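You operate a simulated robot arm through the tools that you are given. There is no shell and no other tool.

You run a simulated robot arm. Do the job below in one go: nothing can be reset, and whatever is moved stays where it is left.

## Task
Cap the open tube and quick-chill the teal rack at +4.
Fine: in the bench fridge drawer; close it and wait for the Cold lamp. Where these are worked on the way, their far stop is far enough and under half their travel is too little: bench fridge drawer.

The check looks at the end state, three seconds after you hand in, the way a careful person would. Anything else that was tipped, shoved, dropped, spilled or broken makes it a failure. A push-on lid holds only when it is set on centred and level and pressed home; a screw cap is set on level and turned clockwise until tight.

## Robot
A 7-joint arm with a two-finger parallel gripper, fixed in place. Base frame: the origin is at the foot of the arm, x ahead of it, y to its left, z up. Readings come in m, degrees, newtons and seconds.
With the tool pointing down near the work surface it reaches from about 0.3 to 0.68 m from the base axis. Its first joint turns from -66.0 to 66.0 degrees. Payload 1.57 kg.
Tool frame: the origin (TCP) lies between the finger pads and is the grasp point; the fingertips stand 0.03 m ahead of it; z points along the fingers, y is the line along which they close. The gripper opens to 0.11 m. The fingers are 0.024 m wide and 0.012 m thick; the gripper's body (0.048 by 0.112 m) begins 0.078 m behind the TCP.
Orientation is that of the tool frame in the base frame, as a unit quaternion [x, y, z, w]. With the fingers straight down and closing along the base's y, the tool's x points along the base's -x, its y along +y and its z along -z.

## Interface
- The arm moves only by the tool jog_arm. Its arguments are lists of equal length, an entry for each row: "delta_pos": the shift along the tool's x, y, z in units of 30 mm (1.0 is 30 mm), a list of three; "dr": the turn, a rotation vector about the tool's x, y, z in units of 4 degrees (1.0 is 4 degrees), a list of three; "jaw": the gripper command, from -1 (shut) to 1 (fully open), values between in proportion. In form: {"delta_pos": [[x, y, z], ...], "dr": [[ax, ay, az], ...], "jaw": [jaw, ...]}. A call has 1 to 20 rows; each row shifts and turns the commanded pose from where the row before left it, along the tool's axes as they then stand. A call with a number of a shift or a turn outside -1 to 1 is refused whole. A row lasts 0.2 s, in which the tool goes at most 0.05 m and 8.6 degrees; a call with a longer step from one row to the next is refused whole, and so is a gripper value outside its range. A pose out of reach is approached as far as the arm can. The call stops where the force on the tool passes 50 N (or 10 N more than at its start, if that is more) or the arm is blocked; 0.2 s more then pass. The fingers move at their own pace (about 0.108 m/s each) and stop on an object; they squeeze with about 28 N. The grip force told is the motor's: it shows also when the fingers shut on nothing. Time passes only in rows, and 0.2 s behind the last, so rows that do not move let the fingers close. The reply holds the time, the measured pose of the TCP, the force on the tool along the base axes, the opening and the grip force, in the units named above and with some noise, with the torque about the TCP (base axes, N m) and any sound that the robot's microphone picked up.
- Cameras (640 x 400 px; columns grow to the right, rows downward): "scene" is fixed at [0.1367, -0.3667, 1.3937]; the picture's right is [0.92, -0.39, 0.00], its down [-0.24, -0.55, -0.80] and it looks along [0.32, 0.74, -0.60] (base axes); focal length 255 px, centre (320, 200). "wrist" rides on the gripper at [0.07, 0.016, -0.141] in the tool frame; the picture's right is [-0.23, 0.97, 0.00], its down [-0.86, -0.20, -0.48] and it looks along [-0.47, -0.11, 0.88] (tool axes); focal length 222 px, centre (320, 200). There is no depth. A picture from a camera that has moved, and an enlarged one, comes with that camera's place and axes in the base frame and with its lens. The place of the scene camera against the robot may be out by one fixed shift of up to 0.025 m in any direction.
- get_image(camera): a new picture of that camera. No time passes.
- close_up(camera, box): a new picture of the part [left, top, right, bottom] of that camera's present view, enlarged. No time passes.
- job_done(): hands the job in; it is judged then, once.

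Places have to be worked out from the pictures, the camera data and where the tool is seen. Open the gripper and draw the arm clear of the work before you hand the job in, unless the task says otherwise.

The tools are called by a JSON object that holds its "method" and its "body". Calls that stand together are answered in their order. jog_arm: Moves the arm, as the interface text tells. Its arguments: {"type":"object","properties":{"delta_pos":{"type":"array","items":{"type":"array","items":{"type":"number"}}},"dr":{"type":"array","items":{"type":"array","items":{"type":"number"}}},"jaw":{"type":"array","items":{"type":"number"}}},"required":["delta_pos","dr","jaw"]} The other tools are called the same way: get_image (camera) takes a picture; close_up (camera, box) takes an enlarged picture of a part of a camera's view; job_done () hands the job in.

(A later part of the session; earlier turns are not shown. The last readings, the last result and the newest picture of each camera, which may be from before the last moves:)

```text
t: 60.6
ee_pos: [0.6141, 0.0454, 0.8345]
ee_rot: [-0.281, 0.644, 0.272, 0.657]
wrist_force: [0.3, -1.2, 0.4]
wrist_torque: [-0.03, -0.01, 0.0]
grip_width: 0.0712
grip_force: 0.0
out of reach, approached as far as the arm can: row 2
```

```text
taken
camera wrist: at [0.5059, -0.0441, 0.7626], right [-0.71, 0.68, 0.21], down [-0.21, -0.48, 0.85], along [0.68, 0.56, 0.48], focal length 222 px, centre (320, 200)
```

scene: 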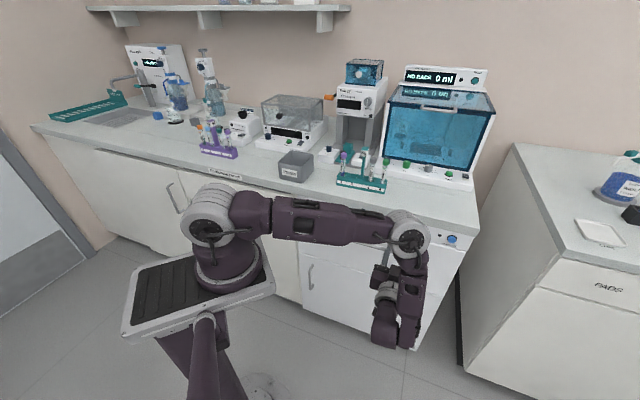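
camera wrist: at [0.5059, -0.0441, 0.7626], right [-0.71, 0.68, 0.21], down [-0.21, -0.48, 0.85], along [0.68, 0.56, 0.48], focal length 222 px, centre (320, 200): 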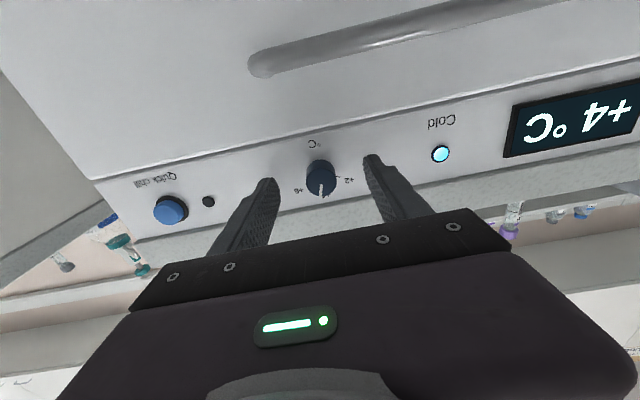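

The display now reads +4 °C. I'll look closely at the pointer.

{"method": "close_up", "body": {"camera": "wrist", "box": [270, 130, 380, 210]}}

{"method": "close_up", "body": {"camera": "wrist", "box": [400, 60, 640, 200]}}

{"method": "close_up", "body": {"camera": "scene", "box": [300, 190, 460, 300]}}

```text
5.00 times, centred on (325, 170) of wrist
camera zoom: at [0.5059, -0.0441, 0.7626], right [-0.71, 0.68, 0.21], down [-0.21, -0.48, 0.85], along [0.68, 0.56, 0.48], focal length 1111 px, centre (295, 350)
```

zoom: 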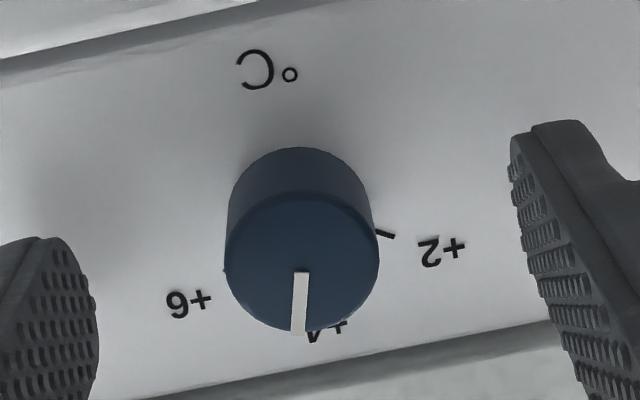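

```text
2.67 times, centred on (520, 130) of wrist
camera zoom: at [0.5059, -0.0441, 0.7626], right [-0.71, 0.68, 0.21], down [-0.21, -0.48, 0.85], along [0.68, 0.56, 0.48], focal length 592 px, centre (-213, 387)
```

zoom: 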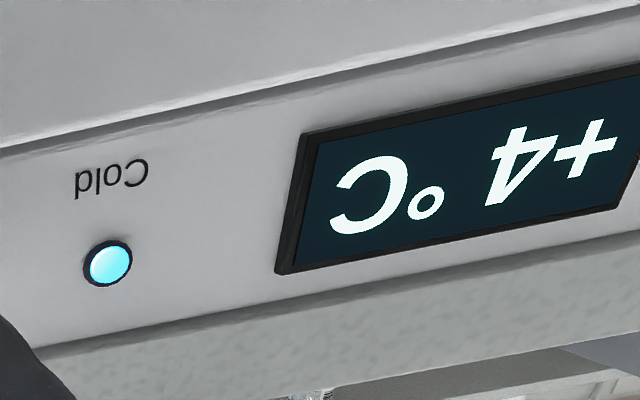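

```text
3.64 times, centred on (380, 245) of scene
camera zoom: at [0.1367, -0.3667, 1.3937], right [0.92, -0.39, 0.0], down [-0.24, -0.55, -0.8], along [0.32, 0.74, -0.6], focal length 927 px, centre (102, 36)
```

zoom: 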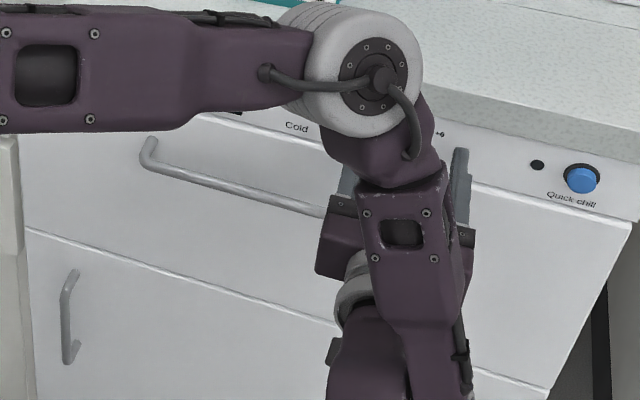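

The pointer is still about 17° short of the +4 tick. I'll re-grip the dial from the neutral roll and turn it 17° more anticlockwise.

{"method": "jog_arm", "body": {"delta_pos": [[0, 0.1, 0], [0, 0, 0], [0, 0, 0], [0, 0, 0], [0, 0, 0], [0, 0, 0], [0, 0, 0], [0, 0, 0], [0, 0, 0], [0, 0, 0]], "dr": [[0, 0, 0], [0, 0, 0], [0, 0, 0], [0, 0, 0], [0, 0, -1], [0, 0, -1], [0, 0, -1], [0, 0, -1], [0, 0, -0.25], [0, 0, 0]], "jaw": [0.3, -0.3, -0.6, -1, -1, -1, -1, -1, -1, -1]}}

{"method": "close_up", "body": {"camera": "wrist", "box": [270, 130, 380, 210]}}

```text
t: 62.8
ee_pos: [0.6119, 0.0478, 0.8333]
ee_rot: [-0.373, 0.595, 0.171, 0.691]
wrist_force: [16.0, -14.5, 9.0]
wrist_torque: [-0.27, 0.26, -1.19]
grip_width: 0.0231
grip_force: 35.3
```

```text
5.00 times, centred on (325, 170) of wrist
camera zoom: at [0.5199, -0.0571, 0.7613], right [-0.72, 0.69, -0.09], down [-0.39, -0.3, 0.87], along [0.58, 0.66, 0.49], focal length 1111 px, centre (295, 350)
```

zoom: 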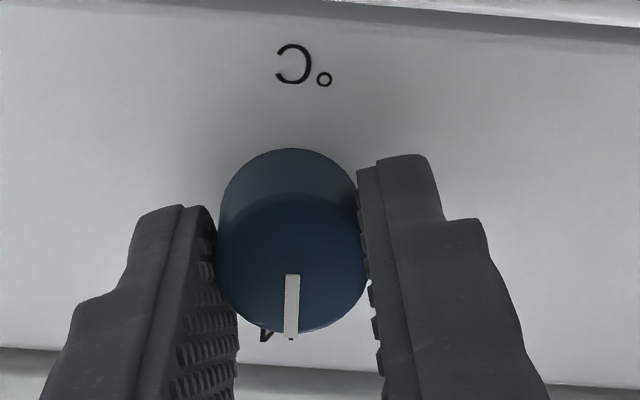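

The pointer now looks close to the +4 tick. I'll open the fingers and check it without the fingers in the way.

{"method": "jog_arm", "body": {"delta_pos": [[0, 0, 0], [0, 0, 0], [0, 0, 0]], "dr": [[0, 0, 0], [0, 0, 0], [0, 0, 0]], "jaw": [-0.3, 0.3, 0.3]}}

{"method": "close_up", "body": {"camera": "wrist", "box": [270, 130, 380, 210]}}

{"method": "get_image", "body": {"camera": "wrist"}}

```text
t: 63.6
ee_pos: [0.6116, 0.0495, 0.8337]
ee_rot: [-0.373, 0.596, 0.172, 0.69]
wrist_force: [0.0, -0.7, -0.3]
wrist_torque: [0.05, -0.01, -0.03]
grip_width: 0.0716
grip_force: 0.0
```

```text
5.00 times, centred on (325, 170) of wrist
camera zoom: at [0.5192, -0.0565, 0.7612], right [-0.72, 0.69, -0.09], down [-0.39, -0.3, 0.87], along [0.57, 0.66, 0.49], focal length 1111 px, centre (295, 350)
```

zoom: 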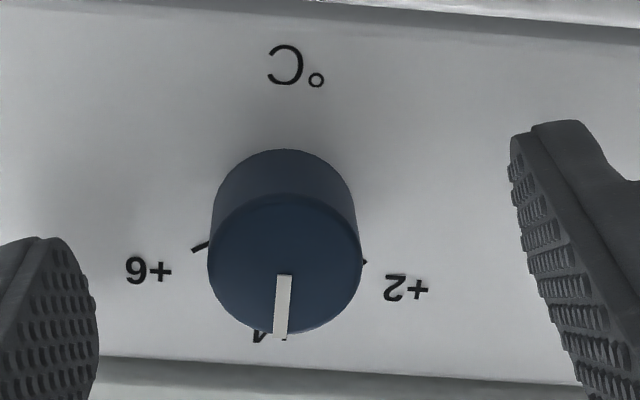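

```text
taken
camera wrist: at [0.5192, -0.0565, 0.7612], right [-0.72, 0.69, -0.09], down [-0.39, -0.3, 0.87], along [0.57, 0.66, 0.49], focal length 222 px, centre (320, 200)
```

wrist: 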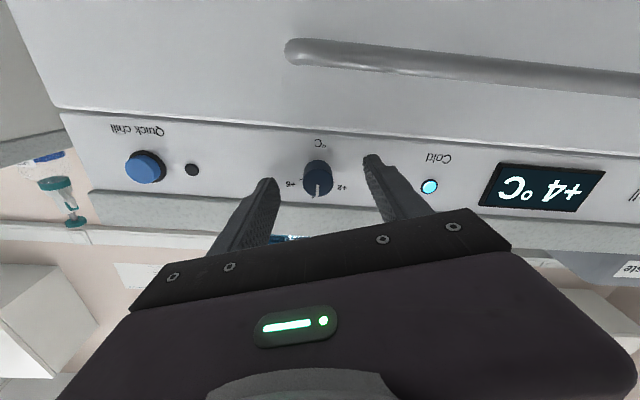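

The pointer is on +4 and the display reads +4 °C. I'll roll back to neutral and withdraw straight out from the dial.

{"method": "jog_arm", "body": {"delta_pos": [[0, 0, 0], [0, 0, 0], [0, 0, 0], [0, 0, 0], [0, 0, 0], [0, 0, -0.6], [0, 0, -0.8], [0, 0, -0.8], [0, 0, -0.8], [0, 0, 0]], "dr": [[0, 0, 1], [0, 0, 1], [0, 0, 1], [0, 0, 1], [0, 0, 0.25], [0, 0, 0], [0, 0, 0], [0, 0, 0], [0, 0, 0], [0, 0, 0]], "jaw": [0.3, 0.3, 0.3, 0.3, 0.3, 0.3, 0.3, 0.3, 0.3, 0.3]}}

{"method": "get_image", "body": {"camera": "wrist"}}

```text
t: 65.8
ee_pos: [0.5524, -0.0178, 0.8306]
ee_rot: [-0.281, 0.644, 0.272, 0.657]
wrist_force: [0.3, -0.8, -0.1]
wrist_torque: [0.01, -0.01, 0.02]
grip_width: 0.0714
grip_force: 0.0
```

```text
taken
camera wrist: at [0.4439, -0.107, 0.7593], right [-0.71, 0.68, 0.21], down [-0.21, -0.48, 0.85], along [0.68, 0.56, 0.48], focal length 222 px, centre (320, 200)
```

wrist: 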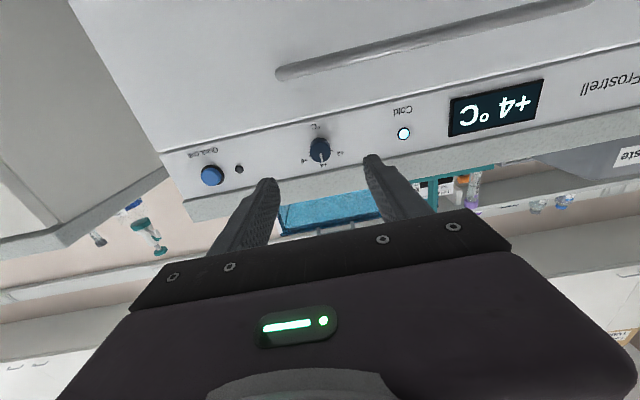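

From this level view the handle bar is at z≈0.752, n≈0.461. I'll raise the arm and bring the tool back to vertical.

{"method": "jog_arm", "body": {"delta_pos": [[-0.9, 0, 0], [-0.9, 0, 0], [-0.9, 0, 0], [-0.9, 0, 0], [-0.9, 0, 0], [0, 0, 0], [0, 0, 0], [0, 0, 0], [0, 0, 0], [0, 0, 0], [0, 0, 0], [0, 0, 0], [0, 0, 0], [0, 0, 0], [0, 0, 0], [0, 0, 0], [0, 0, 0]], "dr": [[0, 0, 0], [0, 0, 0], [0, 0, 0], [0, 0, 0], [0, 0, 0], [0, 1, 0], [0, 1, 0], [0, 1, 0], [0, 1, 0], [0, 1, 0], [0, 1, 0], [0, 1, 0], [0, 1, 0], [0, 1, 0], [0, 1, 0], [0, 1, 0], [0, 0, 0]], "jaw": [0, 0, 0, 0, 0, 0, 0, 0, 0, 0, 0, 0, 0, 0, 0, 0, 0]}}

{"method": "get_image", "body": {"camera": "scene"}}

```text
t: 69.4
ee_pos: [0.5477, -0.0157, 0.9664]
ee_rot: [-0.363, 0.843, 0.147, 0.368]
wrist_force: [-0.1, -0.4, -0.4]
wrist_torque: [-0.01, 0.02, -0.01]
grip_width: 0.055
grip_force: 0.1
```

```text
taken
```

scene: 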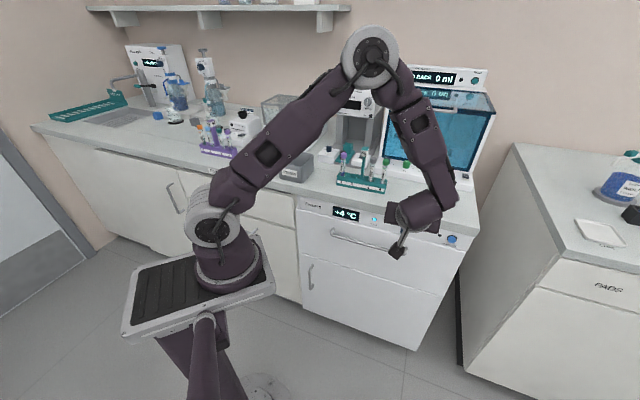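

I'll continue un-tilting to vertical and begin the yaw turn of about 90°, so the fingers will close along the drawer's pull direction.

{"method": "jog_arm", "body": {"delta_pos": [[0, 0, 0], [0, 0, 0], [0, 0, 0], [0, 0, 0], [0, 0, 0], [0, 0, 0], [0, 0, 0], [0, 0, 0], [0, 0, 0], [0, 0, 0], [0, 0, 0], [0, 0, 0], [0.7, 0, -0.3], [0.7, 0, -0.3], [0, 0, 0], [0, 0, 0], [0, 0, 0], [0, 0, 0], [0, 0, 0], [0, 0, 0]], "dr": [[0, 1, 0], [0, 1, 0], [0, 1, 0], [0, 1, 0], [0, 1, 0], [0, 1, 0], [0, 1, 0], [0, 1, 0], [0, 1, 0], [0, 1, 0], [0, 1, 0], [0, 0.7, 0], [0, 0, 0], [0, 0, 0], [0, 0, 1], [0, 0, 1], [0, 0, 1], [0, 0, 1], [0, 0, 1], [0, 0, 1]], "jaw": [-0.2, -0.2, -0.2, -0.2, -0.2, -0.2, -0.2, -0.2, -0.2, -0.2, -0.2, -0.2, -0.2, -0.2, -0.2, -0.2, -0.2, -0.2, -0.2, -0.2]}}

{"method": "jog_arm", "body": {"delta_pos": [[0, 0, 0], [0, 0, 0], [0, 0, 0], [0, 0, 0], [0, 0, 0], [0, 0, 0], [0, 0, 0], [0, 0, 0], [0, 0, 0], [0, 0, 0], [0, 0, 0], [0, 0, 0], [0, 0, 0], [0, 0, 0], [0, 0, 0], [0, 0, 0], [0, 0, 0], [0, 0, 0]], "dr": [[0, 0, 1], [0, 0, 1], [0, 0, 1], [0, 0, 1], [0, 0, 1], [0, 0, 1], [0, 0, 1], [0, 0, 1], [0, 0, 1], [0, 0, 1], [0, 0, 1], [0, 0, 1], [0, 0, 1], [0, 0, 1], [0, 0, 1], [0, 0, 1], [0, 0, 0.8], [0, 0, 0]], "jaw": [-0.2, -0.2, -0.2, -0.2, -0.2, -0.2, -0.2, -0.2, -0.2, -0.2, -0.2, -0.2, -0.2, -0.2, -0.2, -0.2, -0.2, -0.2]}}

{"method": "get_image", "body": {"camera": "wrist"}}

{"method": "get_image", "body": {"camera": "scene"}}

```text
t: 73.6
ee_pos: [0.517, -0.0472, 0.985]
ee_rot: [-0.191, 0.981, -0.009, 0.004]
wrist_force: [-0.2, 1.0, -0.5]
wrist_torque: [-0.01, -0.03, 0.02]
grip_width: 0.044
grip_force: 0.1
```

```text
t: 77.4
ee_pos: [0.5169, -0.0462, 0.9838]
ee_rot: [0.384, 0.923, -0.005, 0.009]
wrist_force: [-1.1, -0.5, 0.0]
wrist_torque: [0.01, 0.03, 0.02]
grip_width: 0.0438
grip_force: 0.1
```

```text
taken
camera wrist: at [0.4783, 0.0175, 1.1255], right [0.85, 0.53, 0.0], down [0.46, -0.74, 0.5], along [0.26, -0.42, -0.87], focal length 222 px, centre (320, 200)
```

wrist: 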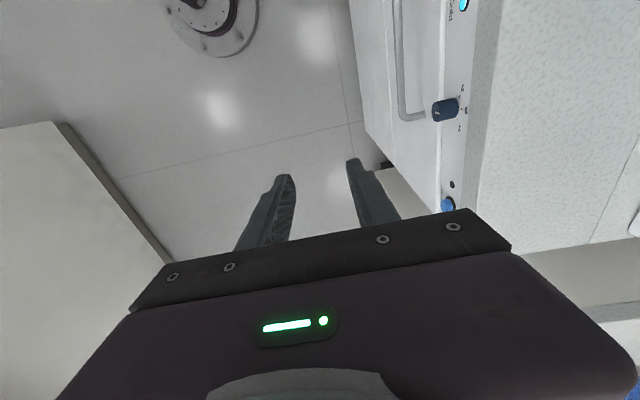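

```text
taken
```

scene: 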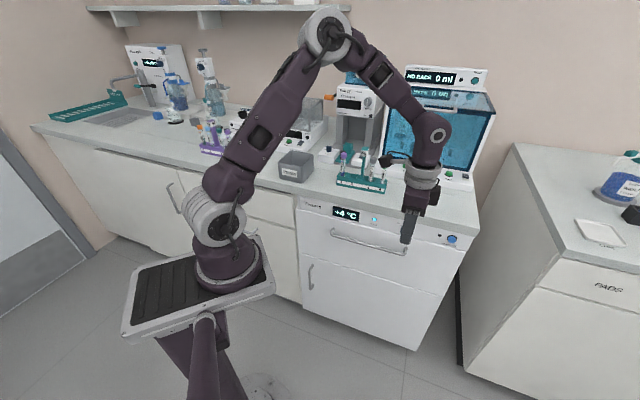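

The tool is vertical with the fingers closing along the pull direction. I'll tilt it 36° so the fingers reach down and in, behind the bar, shift along the handle, and look.

{"method": "jog_arm", "body": {"delta_pos": [[0, 0, 0], [0, 0, 0], [0, 0, 0], [0, 0, 0], [0, 0, 0], [0, 0, 0], [0, 0, 0], [0, 0, 0], [0, 0, 0], [0.7, 0, 0], [0.7, 0, 0], [0.7, 0, 0], [0, 0, 0]], "dr": [[-1, 0, 0], [-1, 0, 0], [-1, 0, 0], [-1, 0, 0], [-1, 0, 0], [-1, 0, 0], [-1, 0, 0], [-1, 0, 0], [-1, 0, 0], [0, 0, 0], [0, 0, 0], [0, 0, 0], [0, 0, 0]], "jaw": [-0.35, -0.35, -0.35, -0.35, -0.35, -0.35, -0.35, -0.35, -0.35, -0.35, -0.35, -0.35, -0.35]}}

{"method": "get_image", "body": {"camera": "wrist"}}

{"method": "get_image", "body": {"camera": "scene"}}

```text
t: 80.2
ee_pos: [0.4748, 0.0001, 0.9857]
ee_rot: [0.361, 0.88, 0.282, 0.126]
wrist_force: [0.6, 0.1, 0.6]
wrist_torque: [-0.02, -0.04, 0.02]
grip_width: 0.0358
grip_force: 0.0
```

```text
taken
camera wrist: at [0.3745, 0.0024, 1.1082], right [0.71, 0.4, 0.57], down [0.29, -0.91, 0.29], along [0.64, -0.04, -0.77], focal length 222 px, centre (320, 200)
```

wrist: 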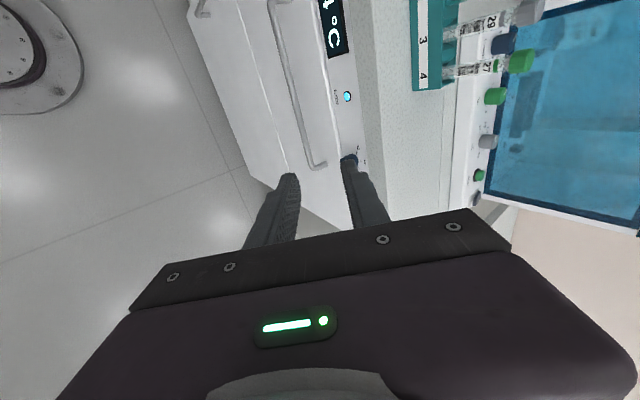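

```text
taken
```

scene: 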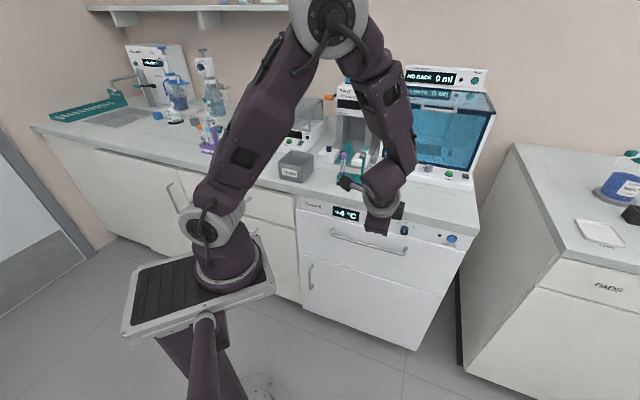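

Orientation is right. I'll move to a pre-grasp just above and in front of the bar.

{"method": "jog_arm", "body": {"delta_pos": [[0.015, -0.173, 0.88], [0.015, -0.173, 0.88], [0.015, -0.173, 0.88], [0.015, -0.173, 0.88], [0.015, -0.173, 0.88], [0.015, -0.173, 0.88], [0.015, -0.173, 0.88], [0, 0, 0]], "dr": [[0, 0, 0], [0, 0, 0], [0, 0, 0], [0, 0, 0], [0, 0, 0], [0, 0, 0], [0, 0, 0], [0, 0, 0]], "jaw": [-0.35, -0.35, -0.35, -0.35, -0.35, -0.35, -0.35, -0.35]}}

{"method": "get_image", "body": {"camera": "wrist"}}

{"method": "close_up", "body": {"camera": "wrist", "box": [220, 80, 420, 230]}}

{"method": "close_up", "body": {"camera": "scene", "box": [310, 190, 450, 290]}}

```text
t: 82.0
ee_pos: [0.5303, 0.0557, 0.8097]
ee_rot: [0.362, 0.88, 0.281, 0.127]
wrist_force: [-0.2, -0.2, 0.4]
wrist_torque: [0.02, 0.0, -0.01]
grip_width: 0.0356
grip_force: 0.1
```

```text
taken
camera wrist: at [0.4295, 0.058, 0.9337], right [0.71, 0.4, 0.58], down [0.29, -0.91, 0.29], along [0.64, -0.04, -0.77], focal length 222 px, centre (320, 200)
```

wrist: 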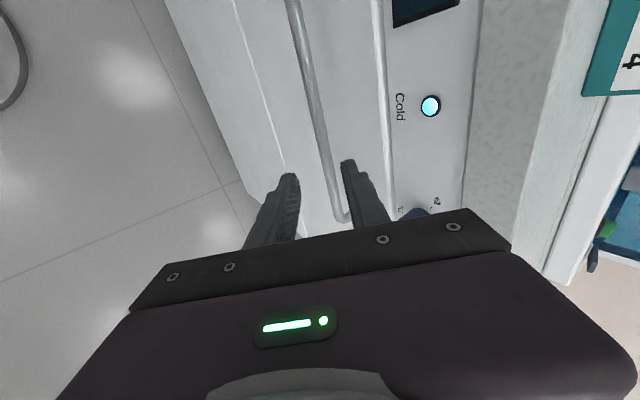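

```text
2.67 times, centred on (320, 155) of wrist
camera zoom: at [0.4295, 0.058, 0.9337], right [0.71, 0.4, 0.58], down [0.29, -0.91, 0.29], along [0.64, -0.04, -0.77], focal length 592 px, centre (320, 320)
```

zoom: 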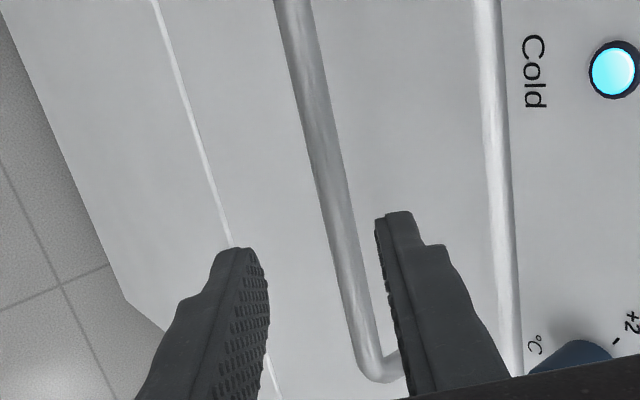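

```text
4.00 times, centred on (380, 240) of scene
camera zoom: at [0.1367, -0.3667, 1.3937], right [0.92, -0.39, 0.0], down [-0.24, -0.55, -0.8], along [0.32, 0.74, -0.6], focal length 1020 px, centre (80, 40)
```

zoom: 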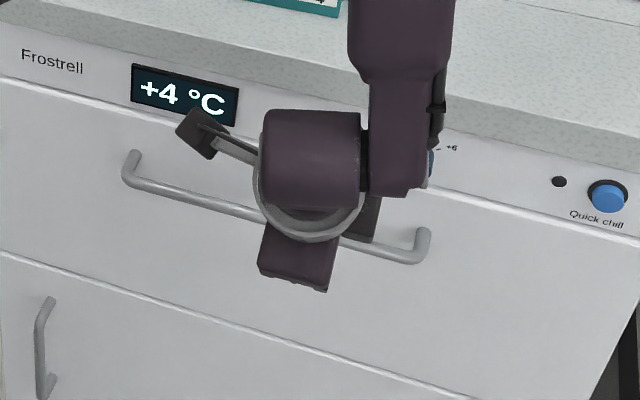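

The bar lies between the fingers, about 6 mm off-centre. I'll correct and advance 56 mm along the fingers so one finger goes behind the bar.

{"method": "jog_arm", "body": {"delta_pos": [[0, 0.15, 0.5], [0, 0, 0.5], [0, 0, 0.5], [0, 0, 0.37], [0, 0, 0]], "dr": [[0, 0, 0], [0, 0, 0], [0, 0, 0], [0, 0, 0], [0, 0, 0]], "jaw": [-0.35, -0.35, -0.35, -0.35, -0.35]}}

{"method": "close_up", "body": {"camera": "wrist", "box": [220, 80, 420, 230]}}

```text
t: 83.2
ee_pos: [0.5552, 0.0799, 0.7682]
ee_rot: [0.361, 0.88, 0.281, 0.127]
wrist_force: [0.1, -0.4, 0.4]
wrist_torque: [0.0, -0.01, -0.04]
grip_width: 0.0357
grip_force: 0.1
```

```text
2.67 times, centred on (320, 155) of wrist
camera zoom: at [0.4554, 0.0827, 0.8933], right [0.71, 0.4, 0.57], down [0.29, -0.91, 0.29], along [0.64, -0.04, -0.77], focal length 592 px, centre (320, 320)
```

zoom: 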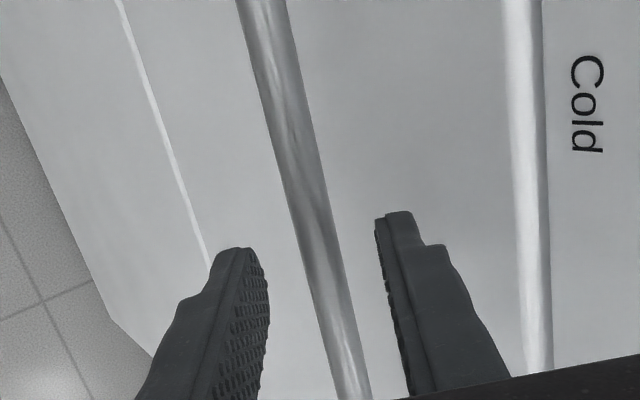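

The bar is centred between the fingers. I'll close on it and check the grip width.

{"method": "jog_arm", "body": {"delta_pos": [[0, 0, 0], [0, 0, 0], [0, 0, 0]], "dr": [[0, 0, 0], [0, 0, 0], [0, 0, 0]], "jaw": [-0.7, -1, -1]}}

{"method": "close_up", "body": {"camera": "wrist", "box": [220, 80, 420, 230]}}

```text
t: 84.0
ee_pos: [0.556, 0.08, 0.7701]
ee_rot: [0.361, 0.88, 0.282, 0.126]
wrist_force: [1.2, 3.0, 8.7]
wrist_torque: [0.44, 0.18, -0.59]
grip_width: 0.0119
grip_force: 28.9
```

```text
2.67 times, centred on (320, 155) of wrist
camera zoom: at [0.4555, 0.0829, 0.8938], right [0.71, 0.4, 0.58], down [0.29, -0.91, 0.29], along [0.64, -0.04, -0.77], focal length 592 px, centre (320, 320)
```

zoom: 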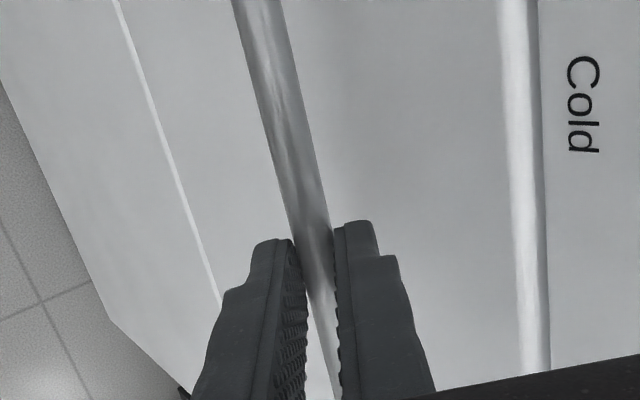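

Firm grip on the bar (11.9 mm). I'll pull straight out horizontally, 100 mm first.

{"method": "jog_arm", "body": {"delta_pos": [[0, -0.4, -0.29], [0, -0.54, -0.39], [0, -0.54, -0.39], [0, -0.54, -0.39], [0, -0.54, -0.39], [0, 0, 0]], "dr": [[0, 0, 0], [0, 0, 0], [0, 0, 0], [0, 0, 0], [0, 0, 0], [0, 0, 0]], "jaw": [-1, -1, -1, -1, -1, -1]}}

{"method": "get_image", "body": {"camera": "scene"}}

{"method": "get_image", "body": {"camera": "wrist"}}

```text
t: 85.4
ee_pos: [0.489, 0.0116, 0.7688]
ee_rot: [0.36, 0.88, 0.281, 0.125]
wrist_force: [-13.9, 11.8, 26.0]
wrist_torque: [0.89, 0.3, -0.22]
grip_width: 0.0119
grip_force: 29.4
```

```text
taken
```

scene: 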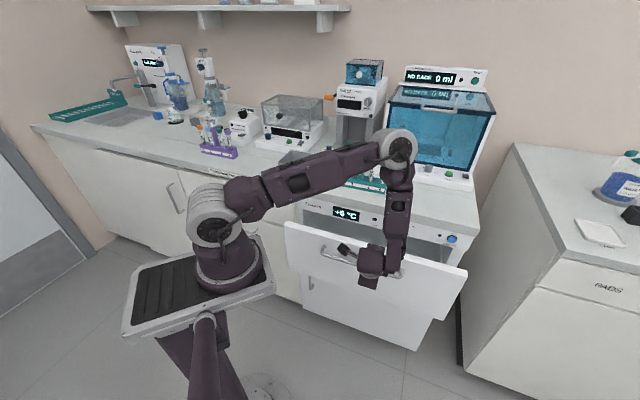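

```text
taken
camera wrist: at [0.3879, 0.0142, 0.8937], right [0.71, 0.4, 0.58], down [0.29, -0.91, 0.28], along [0.64, -0.04, -0.77], focal length 222 px, centre (320, 200)
```

wrist: 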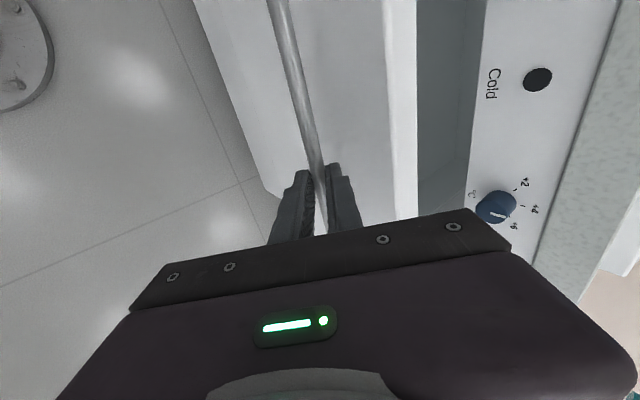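

The drawer slides out; the display reads higher with it open and the Cold lamp is off. I'll check the dial pointer and the forces before pulling more.

{"method": "close_up", "body": {"camera": "wrist", "box": [440, 150, 580, 250]}}

{"method": "close_up", "body": {"camera": "scene", "box": [280, 190, 480, 315]}}

```text
4.00 times, centred on (510, 200) of wrist
camera zoom: at [0.3879, 0.0142, 0.8937], right [0.71, 0.4, 0.58], down [0.29, -0.91, 0.28], along [0.64, -0.04, -0.77], focal length 888 px, centre (-440, 200)
```

zoom: 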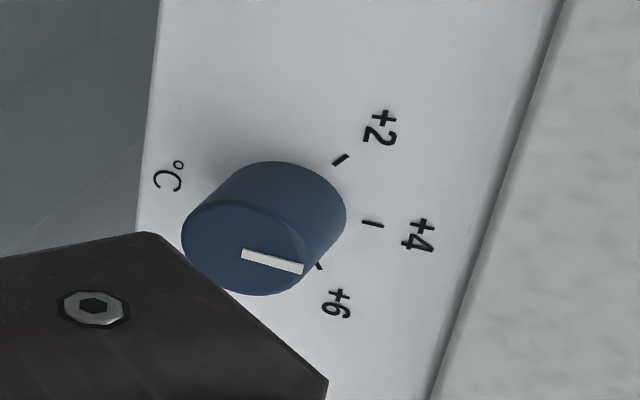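

```text
3.20 times, centred on (380, 252) of scene
camera zoom: at [0.136, -0.3665, 1.3938], right [0.92, -0.39, 0.0], down [-0.23, -0.55, -0.8], along [0.32, 0.74, -0.6], focal length 816 px, centre (128, 32)
```

zoom: 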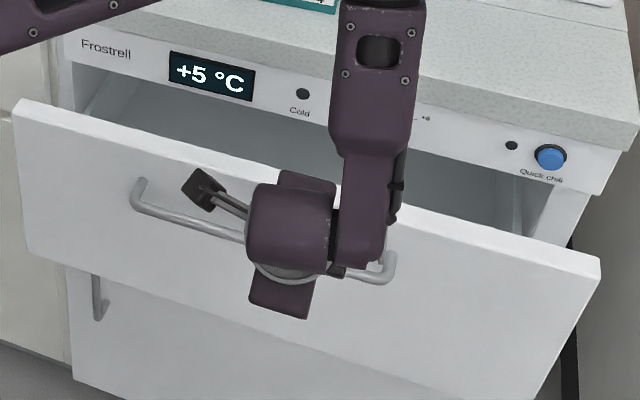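

The dial pointer is on +4; the reading is just warming with the drawer open. I'll keep pulling with small corrections to relieve the side loads.

{"method": "jog_arm", "body": {"delta_pos": [[0.05, -0.37, -0.34], [0.02, -0.54, -0.39], [0, -0.54, -0.39], [0, -0.54, -0.39], [0, 0, 0]], "dr": [[0, 0, 0], [0, 0, 0], [0, 0, 0], [0, 0, 0], [0, 0, 0]], "jaw": [-1, -1, -1, -1, -1]}}

{"method": "get_image", "body": {"camera": "scene"}}

```text
t: 86.6
ee_pos: [0.4345, -0.0405, 0.7722]
ee_rot: [0.363, 0.88, 0.279, 0.127]
wrist_force: [9.7, -10.3, -32.2]
wrist_torque: [-0.22, 0.43, -0.72]
grip_width: 0.0118
grip_force: 29.4
```

```text
taken
```

scene: 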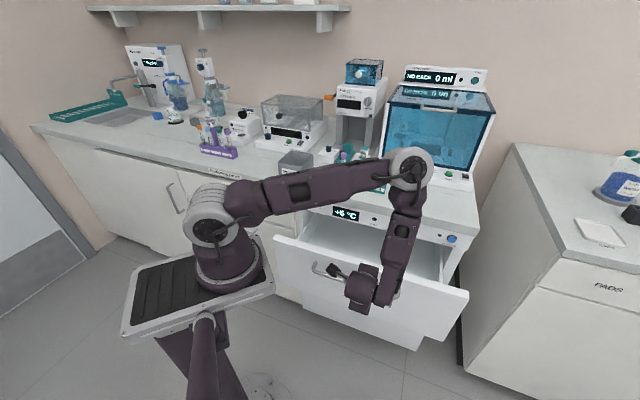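

About 170 mm is out. I'll continue with a slight correction back and watch for the far stop.

{"method": "jog_arm", "body": {"delta_pos": [[-0.03, -0.42, -0.26], [0, -0.54, -0.39], [0, -0.54, -0.39], [0, 0, 0]], "dr": [[0, 0, 0], [0, 0, 0], [0, 0, 0], [0, 0, 0]], "jaw": [-1, -1, -1, -1]}}

{"method": "get_image", "body": {"camera": "scene"}}

```text
t: 87.6
ee_pos: [0.3959, -0.0774, 0.7709]
ee_rot: [0.362, 0.879, 0.283, 0.127]
wrist_force: [6.2, -5.6, 34.6]
wrist_torque: [0.68, -0.18, -0.64]
grip_width: 0.0117
grip_force: 29.3
```

```text
taken
```

scene: 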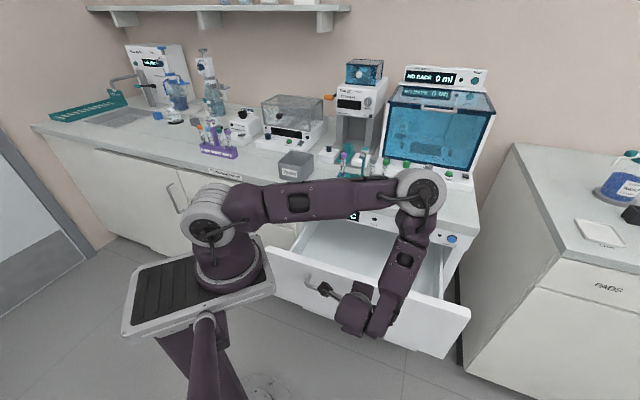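

Now about 225 mm is out. I'll keep pulling toward the stop in small steps.

{"method": "jog_arm", "body": {"delta_pos": [[0, -0.37, -0.31], [0, -0.4, -0.29], [0, -0.4, -0.29], [0, -0.4, -0.29], [0, 0, 0]], "dr": [[0, 0, 0], [0, 0, 0], [0, 0, 0], [0, 0, 0], [0, 0, 0]], "jaw": [-1, -1, -1, -1, -1]}}

{"method": "get_image", "body": {"camera": "scene"}}

{"method": "get_image", "body": {"camera": "wrist"}}

```text
t: 88.8
ee_pos: [0.3535, -0.1194, 0.771]
ee_rot: [0.362, 0.88, 0.281, 0.126]
wrist_force: [1.4, -1.2, 1.0]
wrist_torque: [0.12, 0.14, -0.79]
grip_width: 0.0121
grip_force: 29.2
```

```text
taken
```

scene: 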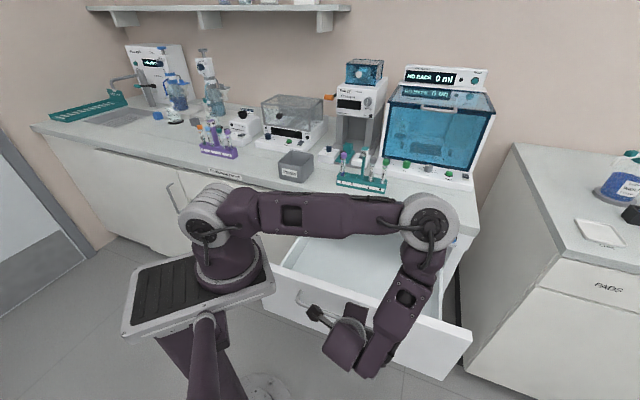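

```text
taken
camera wrist: at [0.2533, -0.1177, 0.8948], right [0.71, 0.4, 0.57], down [0.29, -0.91, 0.29], along [0.64, -0.04, -0.77], focal length 222 px, centre (320, 200)
```

wrist: 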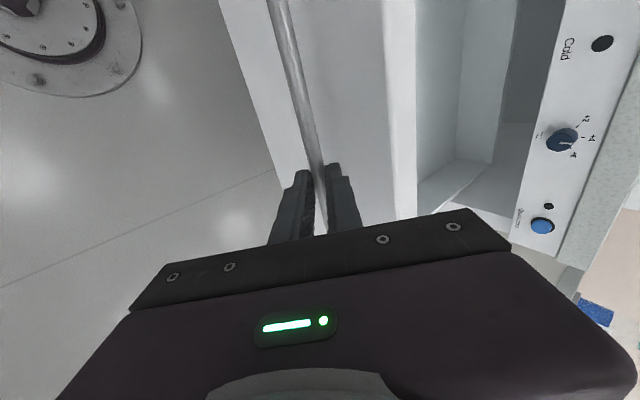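

About 285 mm is out and the forces are low. I'll pull a little further to find the stop.

{"method": "jog_arm", "body": {"delta_pos": [[0, -0.4, -0.29], [0, -0.4, -0.29], [0, -0.4, -0.29], [0, 0, 0]], "dr": [[0, 0, 0], [0, 0, 0], [0, 0, 0], [0, 0, 0]], "jaw": [-1, -1, -1, -1]}}

{"method": "get_image", "body": {"camera": "wrist"}}

{"method": "get_image", "body": {"camera": "scene"}}

```text
t: 89.8
ee_pos: [0.321, -0.153, 0.7708]
ee_rot: [0.362, 0.88, 0.281, 0.125]
wrist_force: [-9.6, 9.3, -7.6]
wrist_torque: [0.36, 0.61, -0.37]
grip_width: 0.0118
grip_force: 28.9
```

```text
taken
camera wrist: at [0.2212, -0.1501, 0.8949], right [0.71, 0.4, 0.57], down [0.29, -0.91, 0.29], along [0.64, -0.04, -0.77], focal length 222 px, centre (320, 200)
```

wrist: 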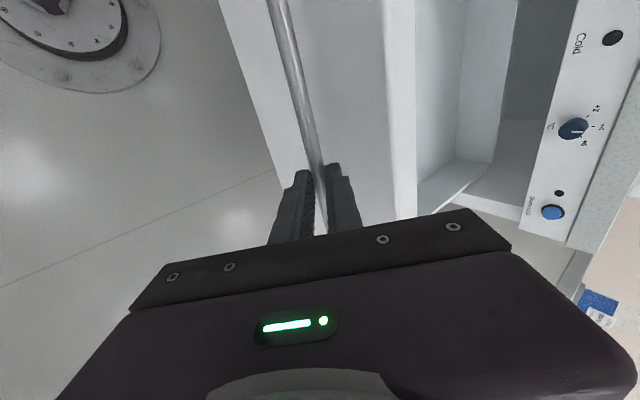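

```text
taken
```

scene: 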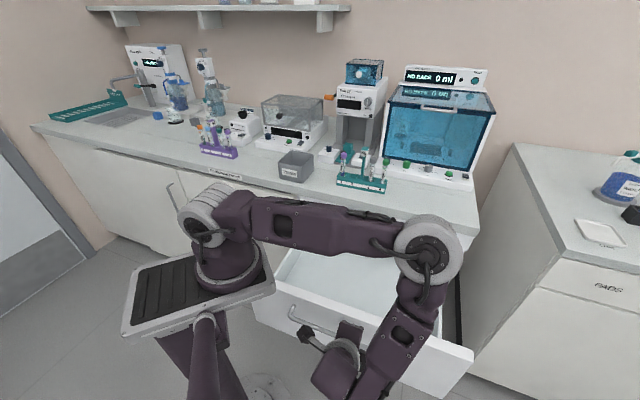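

Around 330 mm is out. I'll try one more small pull to see whether the stop is close.

{"method": "jog_arm", "body": {"delta_pos": [[0, -0.27, -0.2], [0, -0.27, -0.2], [0, 0, 0]], "dr": [[0, 0, 0], [0, 0, 0], [0, 0, 0]], "jaw": [-1, -1, -1]}}

{"method": "close_up", "body": {"camera": "scene", "box": [240, 190, 490, 400]}}

```text
t: 90.6
ee_pos: [0.3074, -0.1676, 0.7718]
ee_rot: [0.363, 0.88, 0.28, 0.125]
wrist_force: [-8.9, 9.6, -31.9]
wrist_torque: [0.22, 0.88, -0.32]
grip_width: 0.0121
grip_force: 29.6
```

```text
1.90 times, centred on (365, 295) of scene
camera zoom: at [0.1368, -0.3667, 1.3937], right [0.92, -0.39, 0.0], down [-0.24, -0.55, -0.8], along [0.32, 0.74, -0.6], focal length 486 px, centre (234, 19)
```

zoom: 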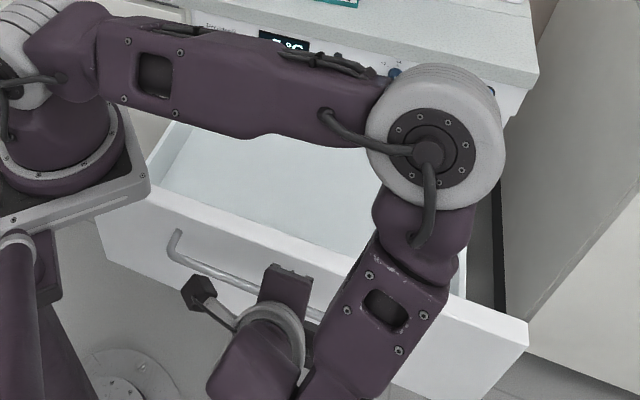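

Around 350 mm is out, with almost no resistance, which is more than enough room, so I'll stop here. I'll open the fingers modestly and lift straight up off the bar.

{"method": "jog_arm", "body": {"delta_pos": [[0, 0, 0], [0, 0, 0], [0, 0.29, -0.4], [0, 0.29, -0.4], [0, 0.587, -0.81], [0, 0.587, -0.81], [0, 0.587, -0.81], [0, 0.587, -0.81], [0, 0, 0]], "dr": [[0, 0, 0], [0, 0, 0], [0, 0, 0], [0, 0, 0], [0, 0, 0], [0, 0, 0], [0, 0, 0], [0, 0, 0], [0, 0, 0]], "jaw": [-0.5, -0.236, -0.236, -0.236, -0.236, -0.236, -0.236, -0.236, -0.236]}}

{"method": "get_image", "body": {"camera": "wrist"}}

{"method": "get_image", "body": {"camera": "scene"}}

```text
t: 92.6
ee_pos: [0.3055, -0.1647, 0.9212]
ee_rot: [0.362, 0.88, 0.281, 0.127]
wrist_force: [0.4, 0.0, 0.3]
wrist_torque: [-0.01, 0.01, 0.03]
grip_width: 0.0422
grip_force: 0.2
```

```text
taken
camera wrist: at [0.2053, -0.1633, 1.0452], right [0.71, 0.4, 0.57], down [0.29, -0.91, 0.29], along [0.64, -0.04, -0.77], focal length 222 px, centre (320, 200)
```

wrist: 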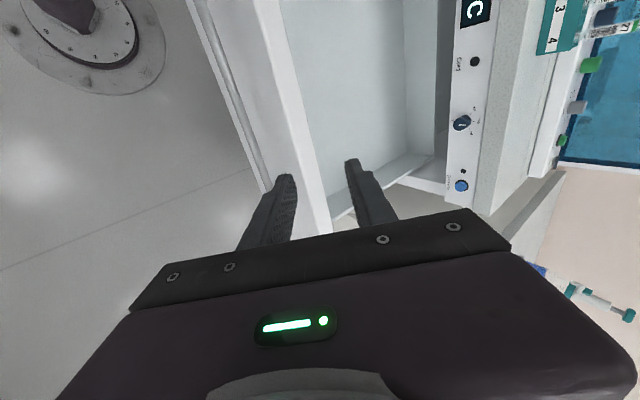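

```text
taken
```

scene: 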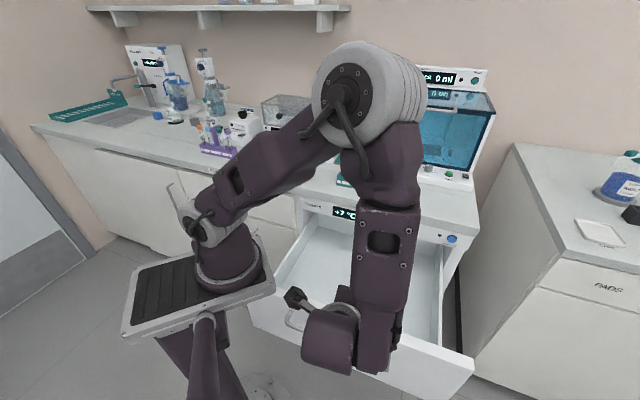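

The handle is released. I'll bring the tool to vertical and raise it, then go over the rack. The fingers will close front-to-back on the "56" sign block, clear of tube 29's cap.

{"method": "jog_arm", "body": {"delta_pos": [[0, 0.6, -0.6], [0, 0.6, -0.6], [0, 0, 0], [0, 0, 0], [0, 0, 0], [0, 0, 0], [0, 0, 0], [0, 0, 0], [0, 0, 0], [0, 0, 0], [0, 0, 0], [0, 0, -0.95], [0, 0, -0.95], [0, 0, -0.95], [0, 0, -0.95], [0, 0, -0.95], [0, 0, 0]], "dr": [[0, 0, 0], [0, 0, 0], [1, 0, 0], [1, 0, 0], [1, 0, 0], [1, 0, 0], [1, 0, 0], [1, 0, 0], [1, 0, 0], [1, 0, 0], [1, 0, 0], [0, 0, 0], [0, 0, 0], [0, 0, 0], [0, 0, 0], [0, 0, 0], [0, 0, 0]], "jaw": [-0.2, -0.2, -0.2, -0.2, -0.2, -0.2, -0.2, -0.2, -0.2, -0.2, -0.2, -0.2, -0.2, -0.2, -0.2, -0.2, -0.2]}}

{"method": "get_image", "body": {"camera": "wrist"}}

{"method": "get_image", "body": {"camera": "scene"}}

```text
t: 96.2
ee_pos: [0.3105, -0.1553, 1.1131]
ee_rot: [0.383, 0.924, -0.005, 0.008]
wrist_force: [-0.7, 0.6, 0.6]
wrist_torque: [0.01, 0.0, -0.01]
grip_width: 0.044
grip_force: 0.1
```

```text
taken
camera wrist: at [0.2702, -0.0915, 1.2529], right [0.85, 0.53, 0.0], down [0.46, -0.74, 0.5], along [0.26, -0.42, -0.87], focal length 222 px, centre (320, 200)
```

wrist: 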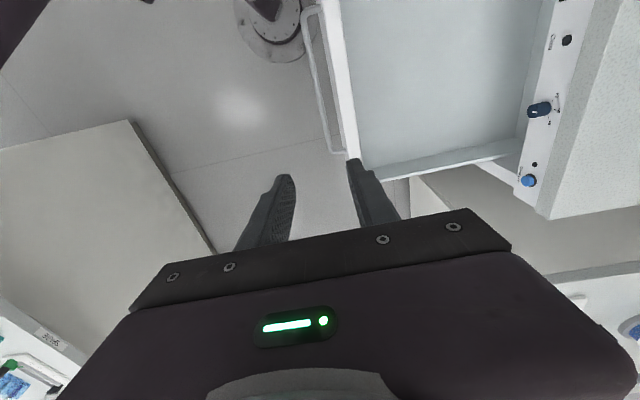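

```text
taken
```

scene: 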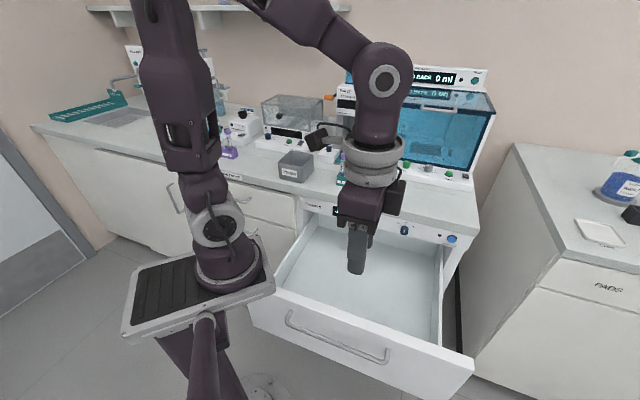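

The drawer is open and empty. I'll correct the 1° residual tilt and travel at height to above the "56" sign.

{"method": "jog_arm", "body": {"delta_pos": [[0.19, 0.93, 0], [0.19, 0.93, 0], [0.19, 0.93, 0], [0.19, 0.93, 0], [0.19, 0.93, 0], [0.19, 0.93, 0], [0.19, 0.93, 0], [0.19, 0.93, 0], [0.19, 0.93, 0], [0.19, 0.93, 0], [0.19, 0.93, 0], [0.19, 0.93, 0], [0.19, 0.93, 0], [0.19, 0.93, 0], [0.19, 0.93, 0], [0.19, 0.93, 0], [0.19, 0.93, 0], [0, 0, 0]], "dr": [[0, 0.27, 0], [0, 0, 0], [0, 0, 0], [0, 0, 0], [0, 0, 0], [0, 0, 0], [0, 0, 0], [0, 0, 0], [0, 0, 0], [0, 0, 0], [0, 0, 0], [0, 0, 0], [0, 0, 0], [0, 0, 0], [0, 0, 0], [0, 0, 0], [0, 0, 0], [0, 0, 0]], "jaw": [-0.1, -0.1, -0.1, -0.1, -0.1, -0.1, -0.1, -0.1, -0.1, -0.1, -0.1, -0.1, -0.1, -0.1, -0.1, -0.1, -0.1, -0.1]}}

{"method": "get_image", "body": {"camera": "wrist"}}

{"method": "close_up", "body": {"camera": "wrist", "box": [220, 80, 420, 230]}}

{"method": "close_up", "body": {"camera": "scene", "box": [320, 110, 420, 200]}}

```text
t: 100.0
ee_pos: [0.5762, 0.2496, 1.114]
ee_rot: [0.383, 0.924, -0.001, -0.002]
wrist_force: [-0.6, 0.7, -0.3]
wrist_torque: [-0.02, 0.03, 0.01]
grip_width: 0.0496
grip_force: 0.3
```

```text
taken
camera wrist: at [0.5388, 0.3122, 1.2564], right [0.85, 0.53, 0.0], down [0.46, -0.75, 0.48], along [0.25, -0.41, -0.88], focal length 222 px, centre (320, 200)
```

wrist: 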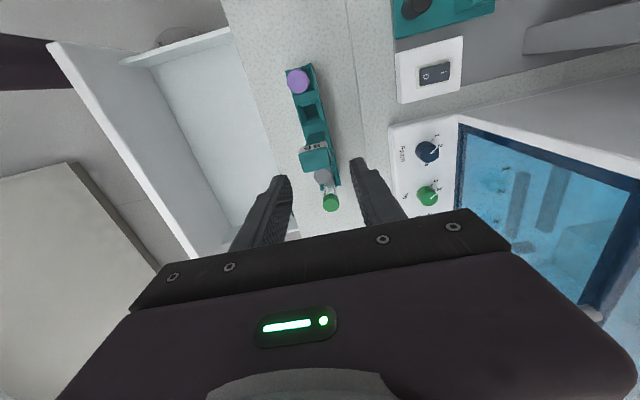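

```text
2.67 times, centred on (320, 155) of wrist
camera zoom: at [0.5388, 0.3122, 1.2564], right [0.85, 0.53, 0.0], down [0.46, -0.75, 0.48], along [0.25, -0.41, -0.88], focal length 592 px, centre (320, 320)
```

zoom: 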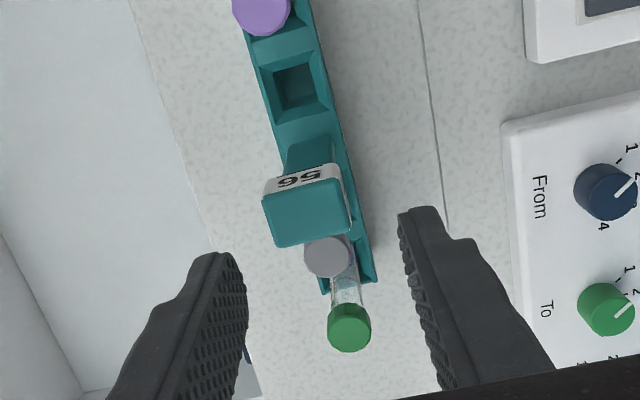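

```text
4.44 times, centred on (370, 155) of scene
camera zoom: at [0.1367, -0.3667, 1.3937], right [0.92, -0.39, 0.0], down [-0.24, -0.55, -0.8], along [0.32, 0.74, -0.6], focal length 1134 px, centre (98, 400)
```

zoom: 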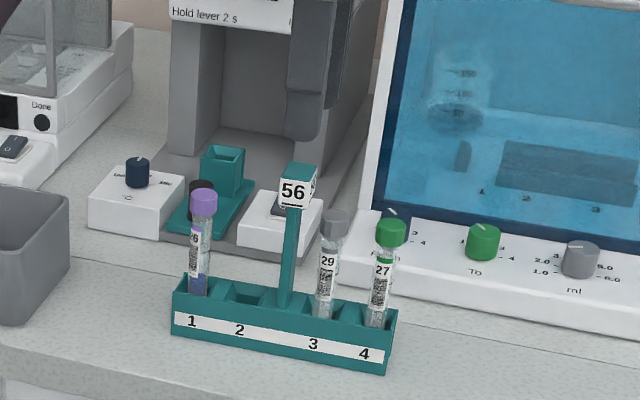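

The sign block is about 31 mm deep and centred within a few millimetres of the tool. I'll open to 60 mm, shift 2 mm away from tube 29, and lower around the sign.

{"method": "jog_arm", "body": {"delta_pos": [[0.067, -0.05, 0], [0, 0, 0.6], [0, 0, 0.6], [0, 0, 0.6], [0, 0, 0]], "dr": [[0, 0, 0], [0, 0, 0], [0, 0, 0], [0, 0, 0], [0, 0, 0]], "jaw": [0.1, 0.1, 0.1, 0.1, 0.1]}}

{"method": "close_up", "body": {"camera": "wrist", "box": [220, 80, 420, 230]}}

{"method": "close_up", "body": {"camera": "scene", "box": [330, 120, 410, 190]}}

```text
t: 101.2
ee_pos: [0.5759, 0.2508, 1.0592]
ee_rot: [0.383, 0.924, -0.001, -0.001]
wrist_force: [0.0, -0.2, -0.7]
wrist_torque: [0.01, -0.04, 0.0]
grip_width: 0.0603
grip_force: 0.1
```

```text
2.67 times, centred on (320, 155) of wrist
camera zoom: at [0.5376, 0.3121, 1.2015], right [0.85, 0.53, 0.0], down [0.46, -0.75, 0.48], along [0.25, -0.41, -0.88], focal length 592 px, centre (320, 320)
```

zoom: 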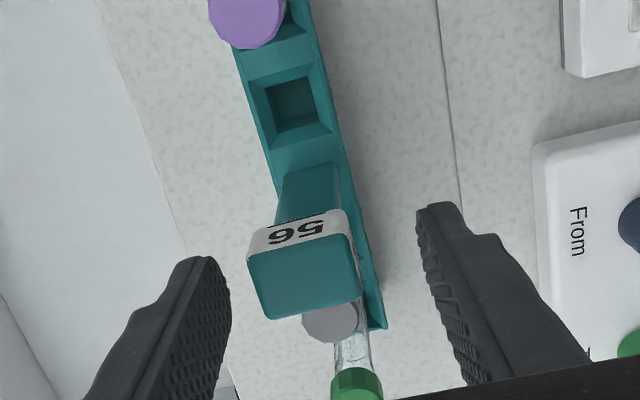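

```text
5.71 times, centred on (370, 155) of scene
camera zoom: at [0.1367, -0.3667, 1.3937], right [0.92, -0.39, 0.0], down [-0.24, -0.55, -0.8], along [0.32, 0.74, -0.6], focal length 1457 px, centre (34, 457)
```

zoom: 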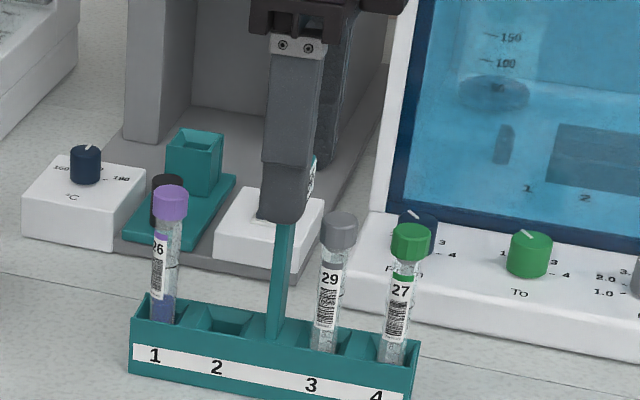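

The fingers straddle the sign, with the block about 5 mm toward the front finger. I'll centre, lower 17 mm and close.

{"method": "jog_arm", "body": {"delta_pos": [[0, -0.16, 0], [0, 0, 0.3], [0, 0, 0.27], [0, 0, 0], [0, 0, 0], [0, 0, 0], [0, 0, 0]], "dr": [[0, 0, 0], [0, 0, 0], [0, 0, 0], [0, 0, 0], [0, 0, 0], [0, 0, 0], [0, 0, 0]], "jaw": [0.1, 0.1, 0.1, -0.3, -0.6, -1, -1]}}

{"method": "close_up", "body": {"camera": "wrist", "box": [220, 80, 420, 230]}}

{"method": "close_up", "body": {"camera": "scene", "box": [330, 120, 410, 190]}}

```text
t: 102.8
ee_pos: [0.5706, 0.2459, 1.0415]
ee_rot: [0.383, 0.924, -0.001, 0.0]
wrist_force: [0.0, 0.7, 1.1]
wrist_torque: [0.02, -0.03, 0.0]
grip_width: 0.0294
grip_force: 27.8
```

```text
2.67 times, centred on (320, 155) of wrist
camera zoom: at [0.5338, 0.308, 1.1837], right [0.85, 0.53, 0.0], down [0.46, -0.75, 0.48], along [0.25, -0.41, -0.88], focal length 592 px, centre (320, 320)
```

zoom: 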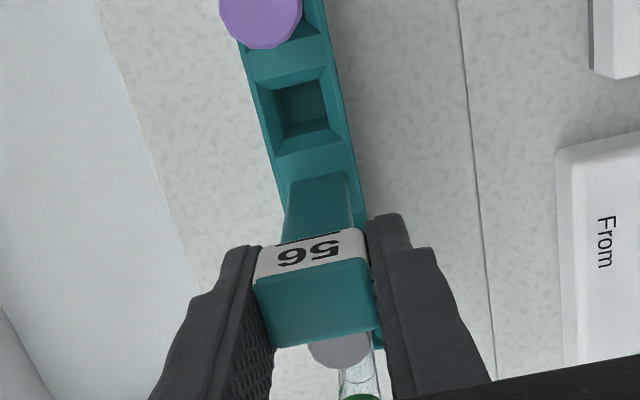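

```text
5.71 times, centred on (370, 155) of scene
camera zoom: at [0.1367, -0.3667, 1.3937], right [0.92, -0.39, 0.0], down [-0.24, -0.55, -0.8], along [0.32, 0.74, -0.6], focal length 1457 px, centre (34, 457)
```

zoom: 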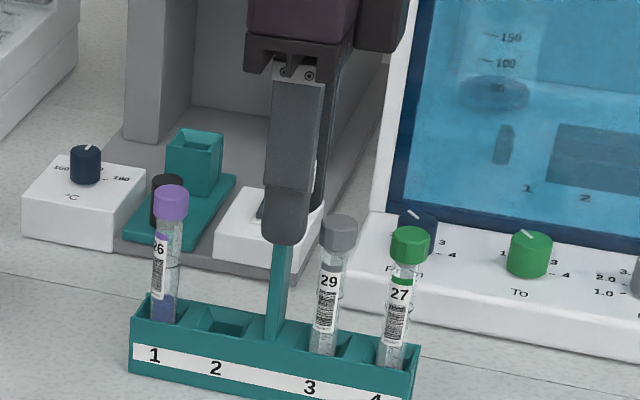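

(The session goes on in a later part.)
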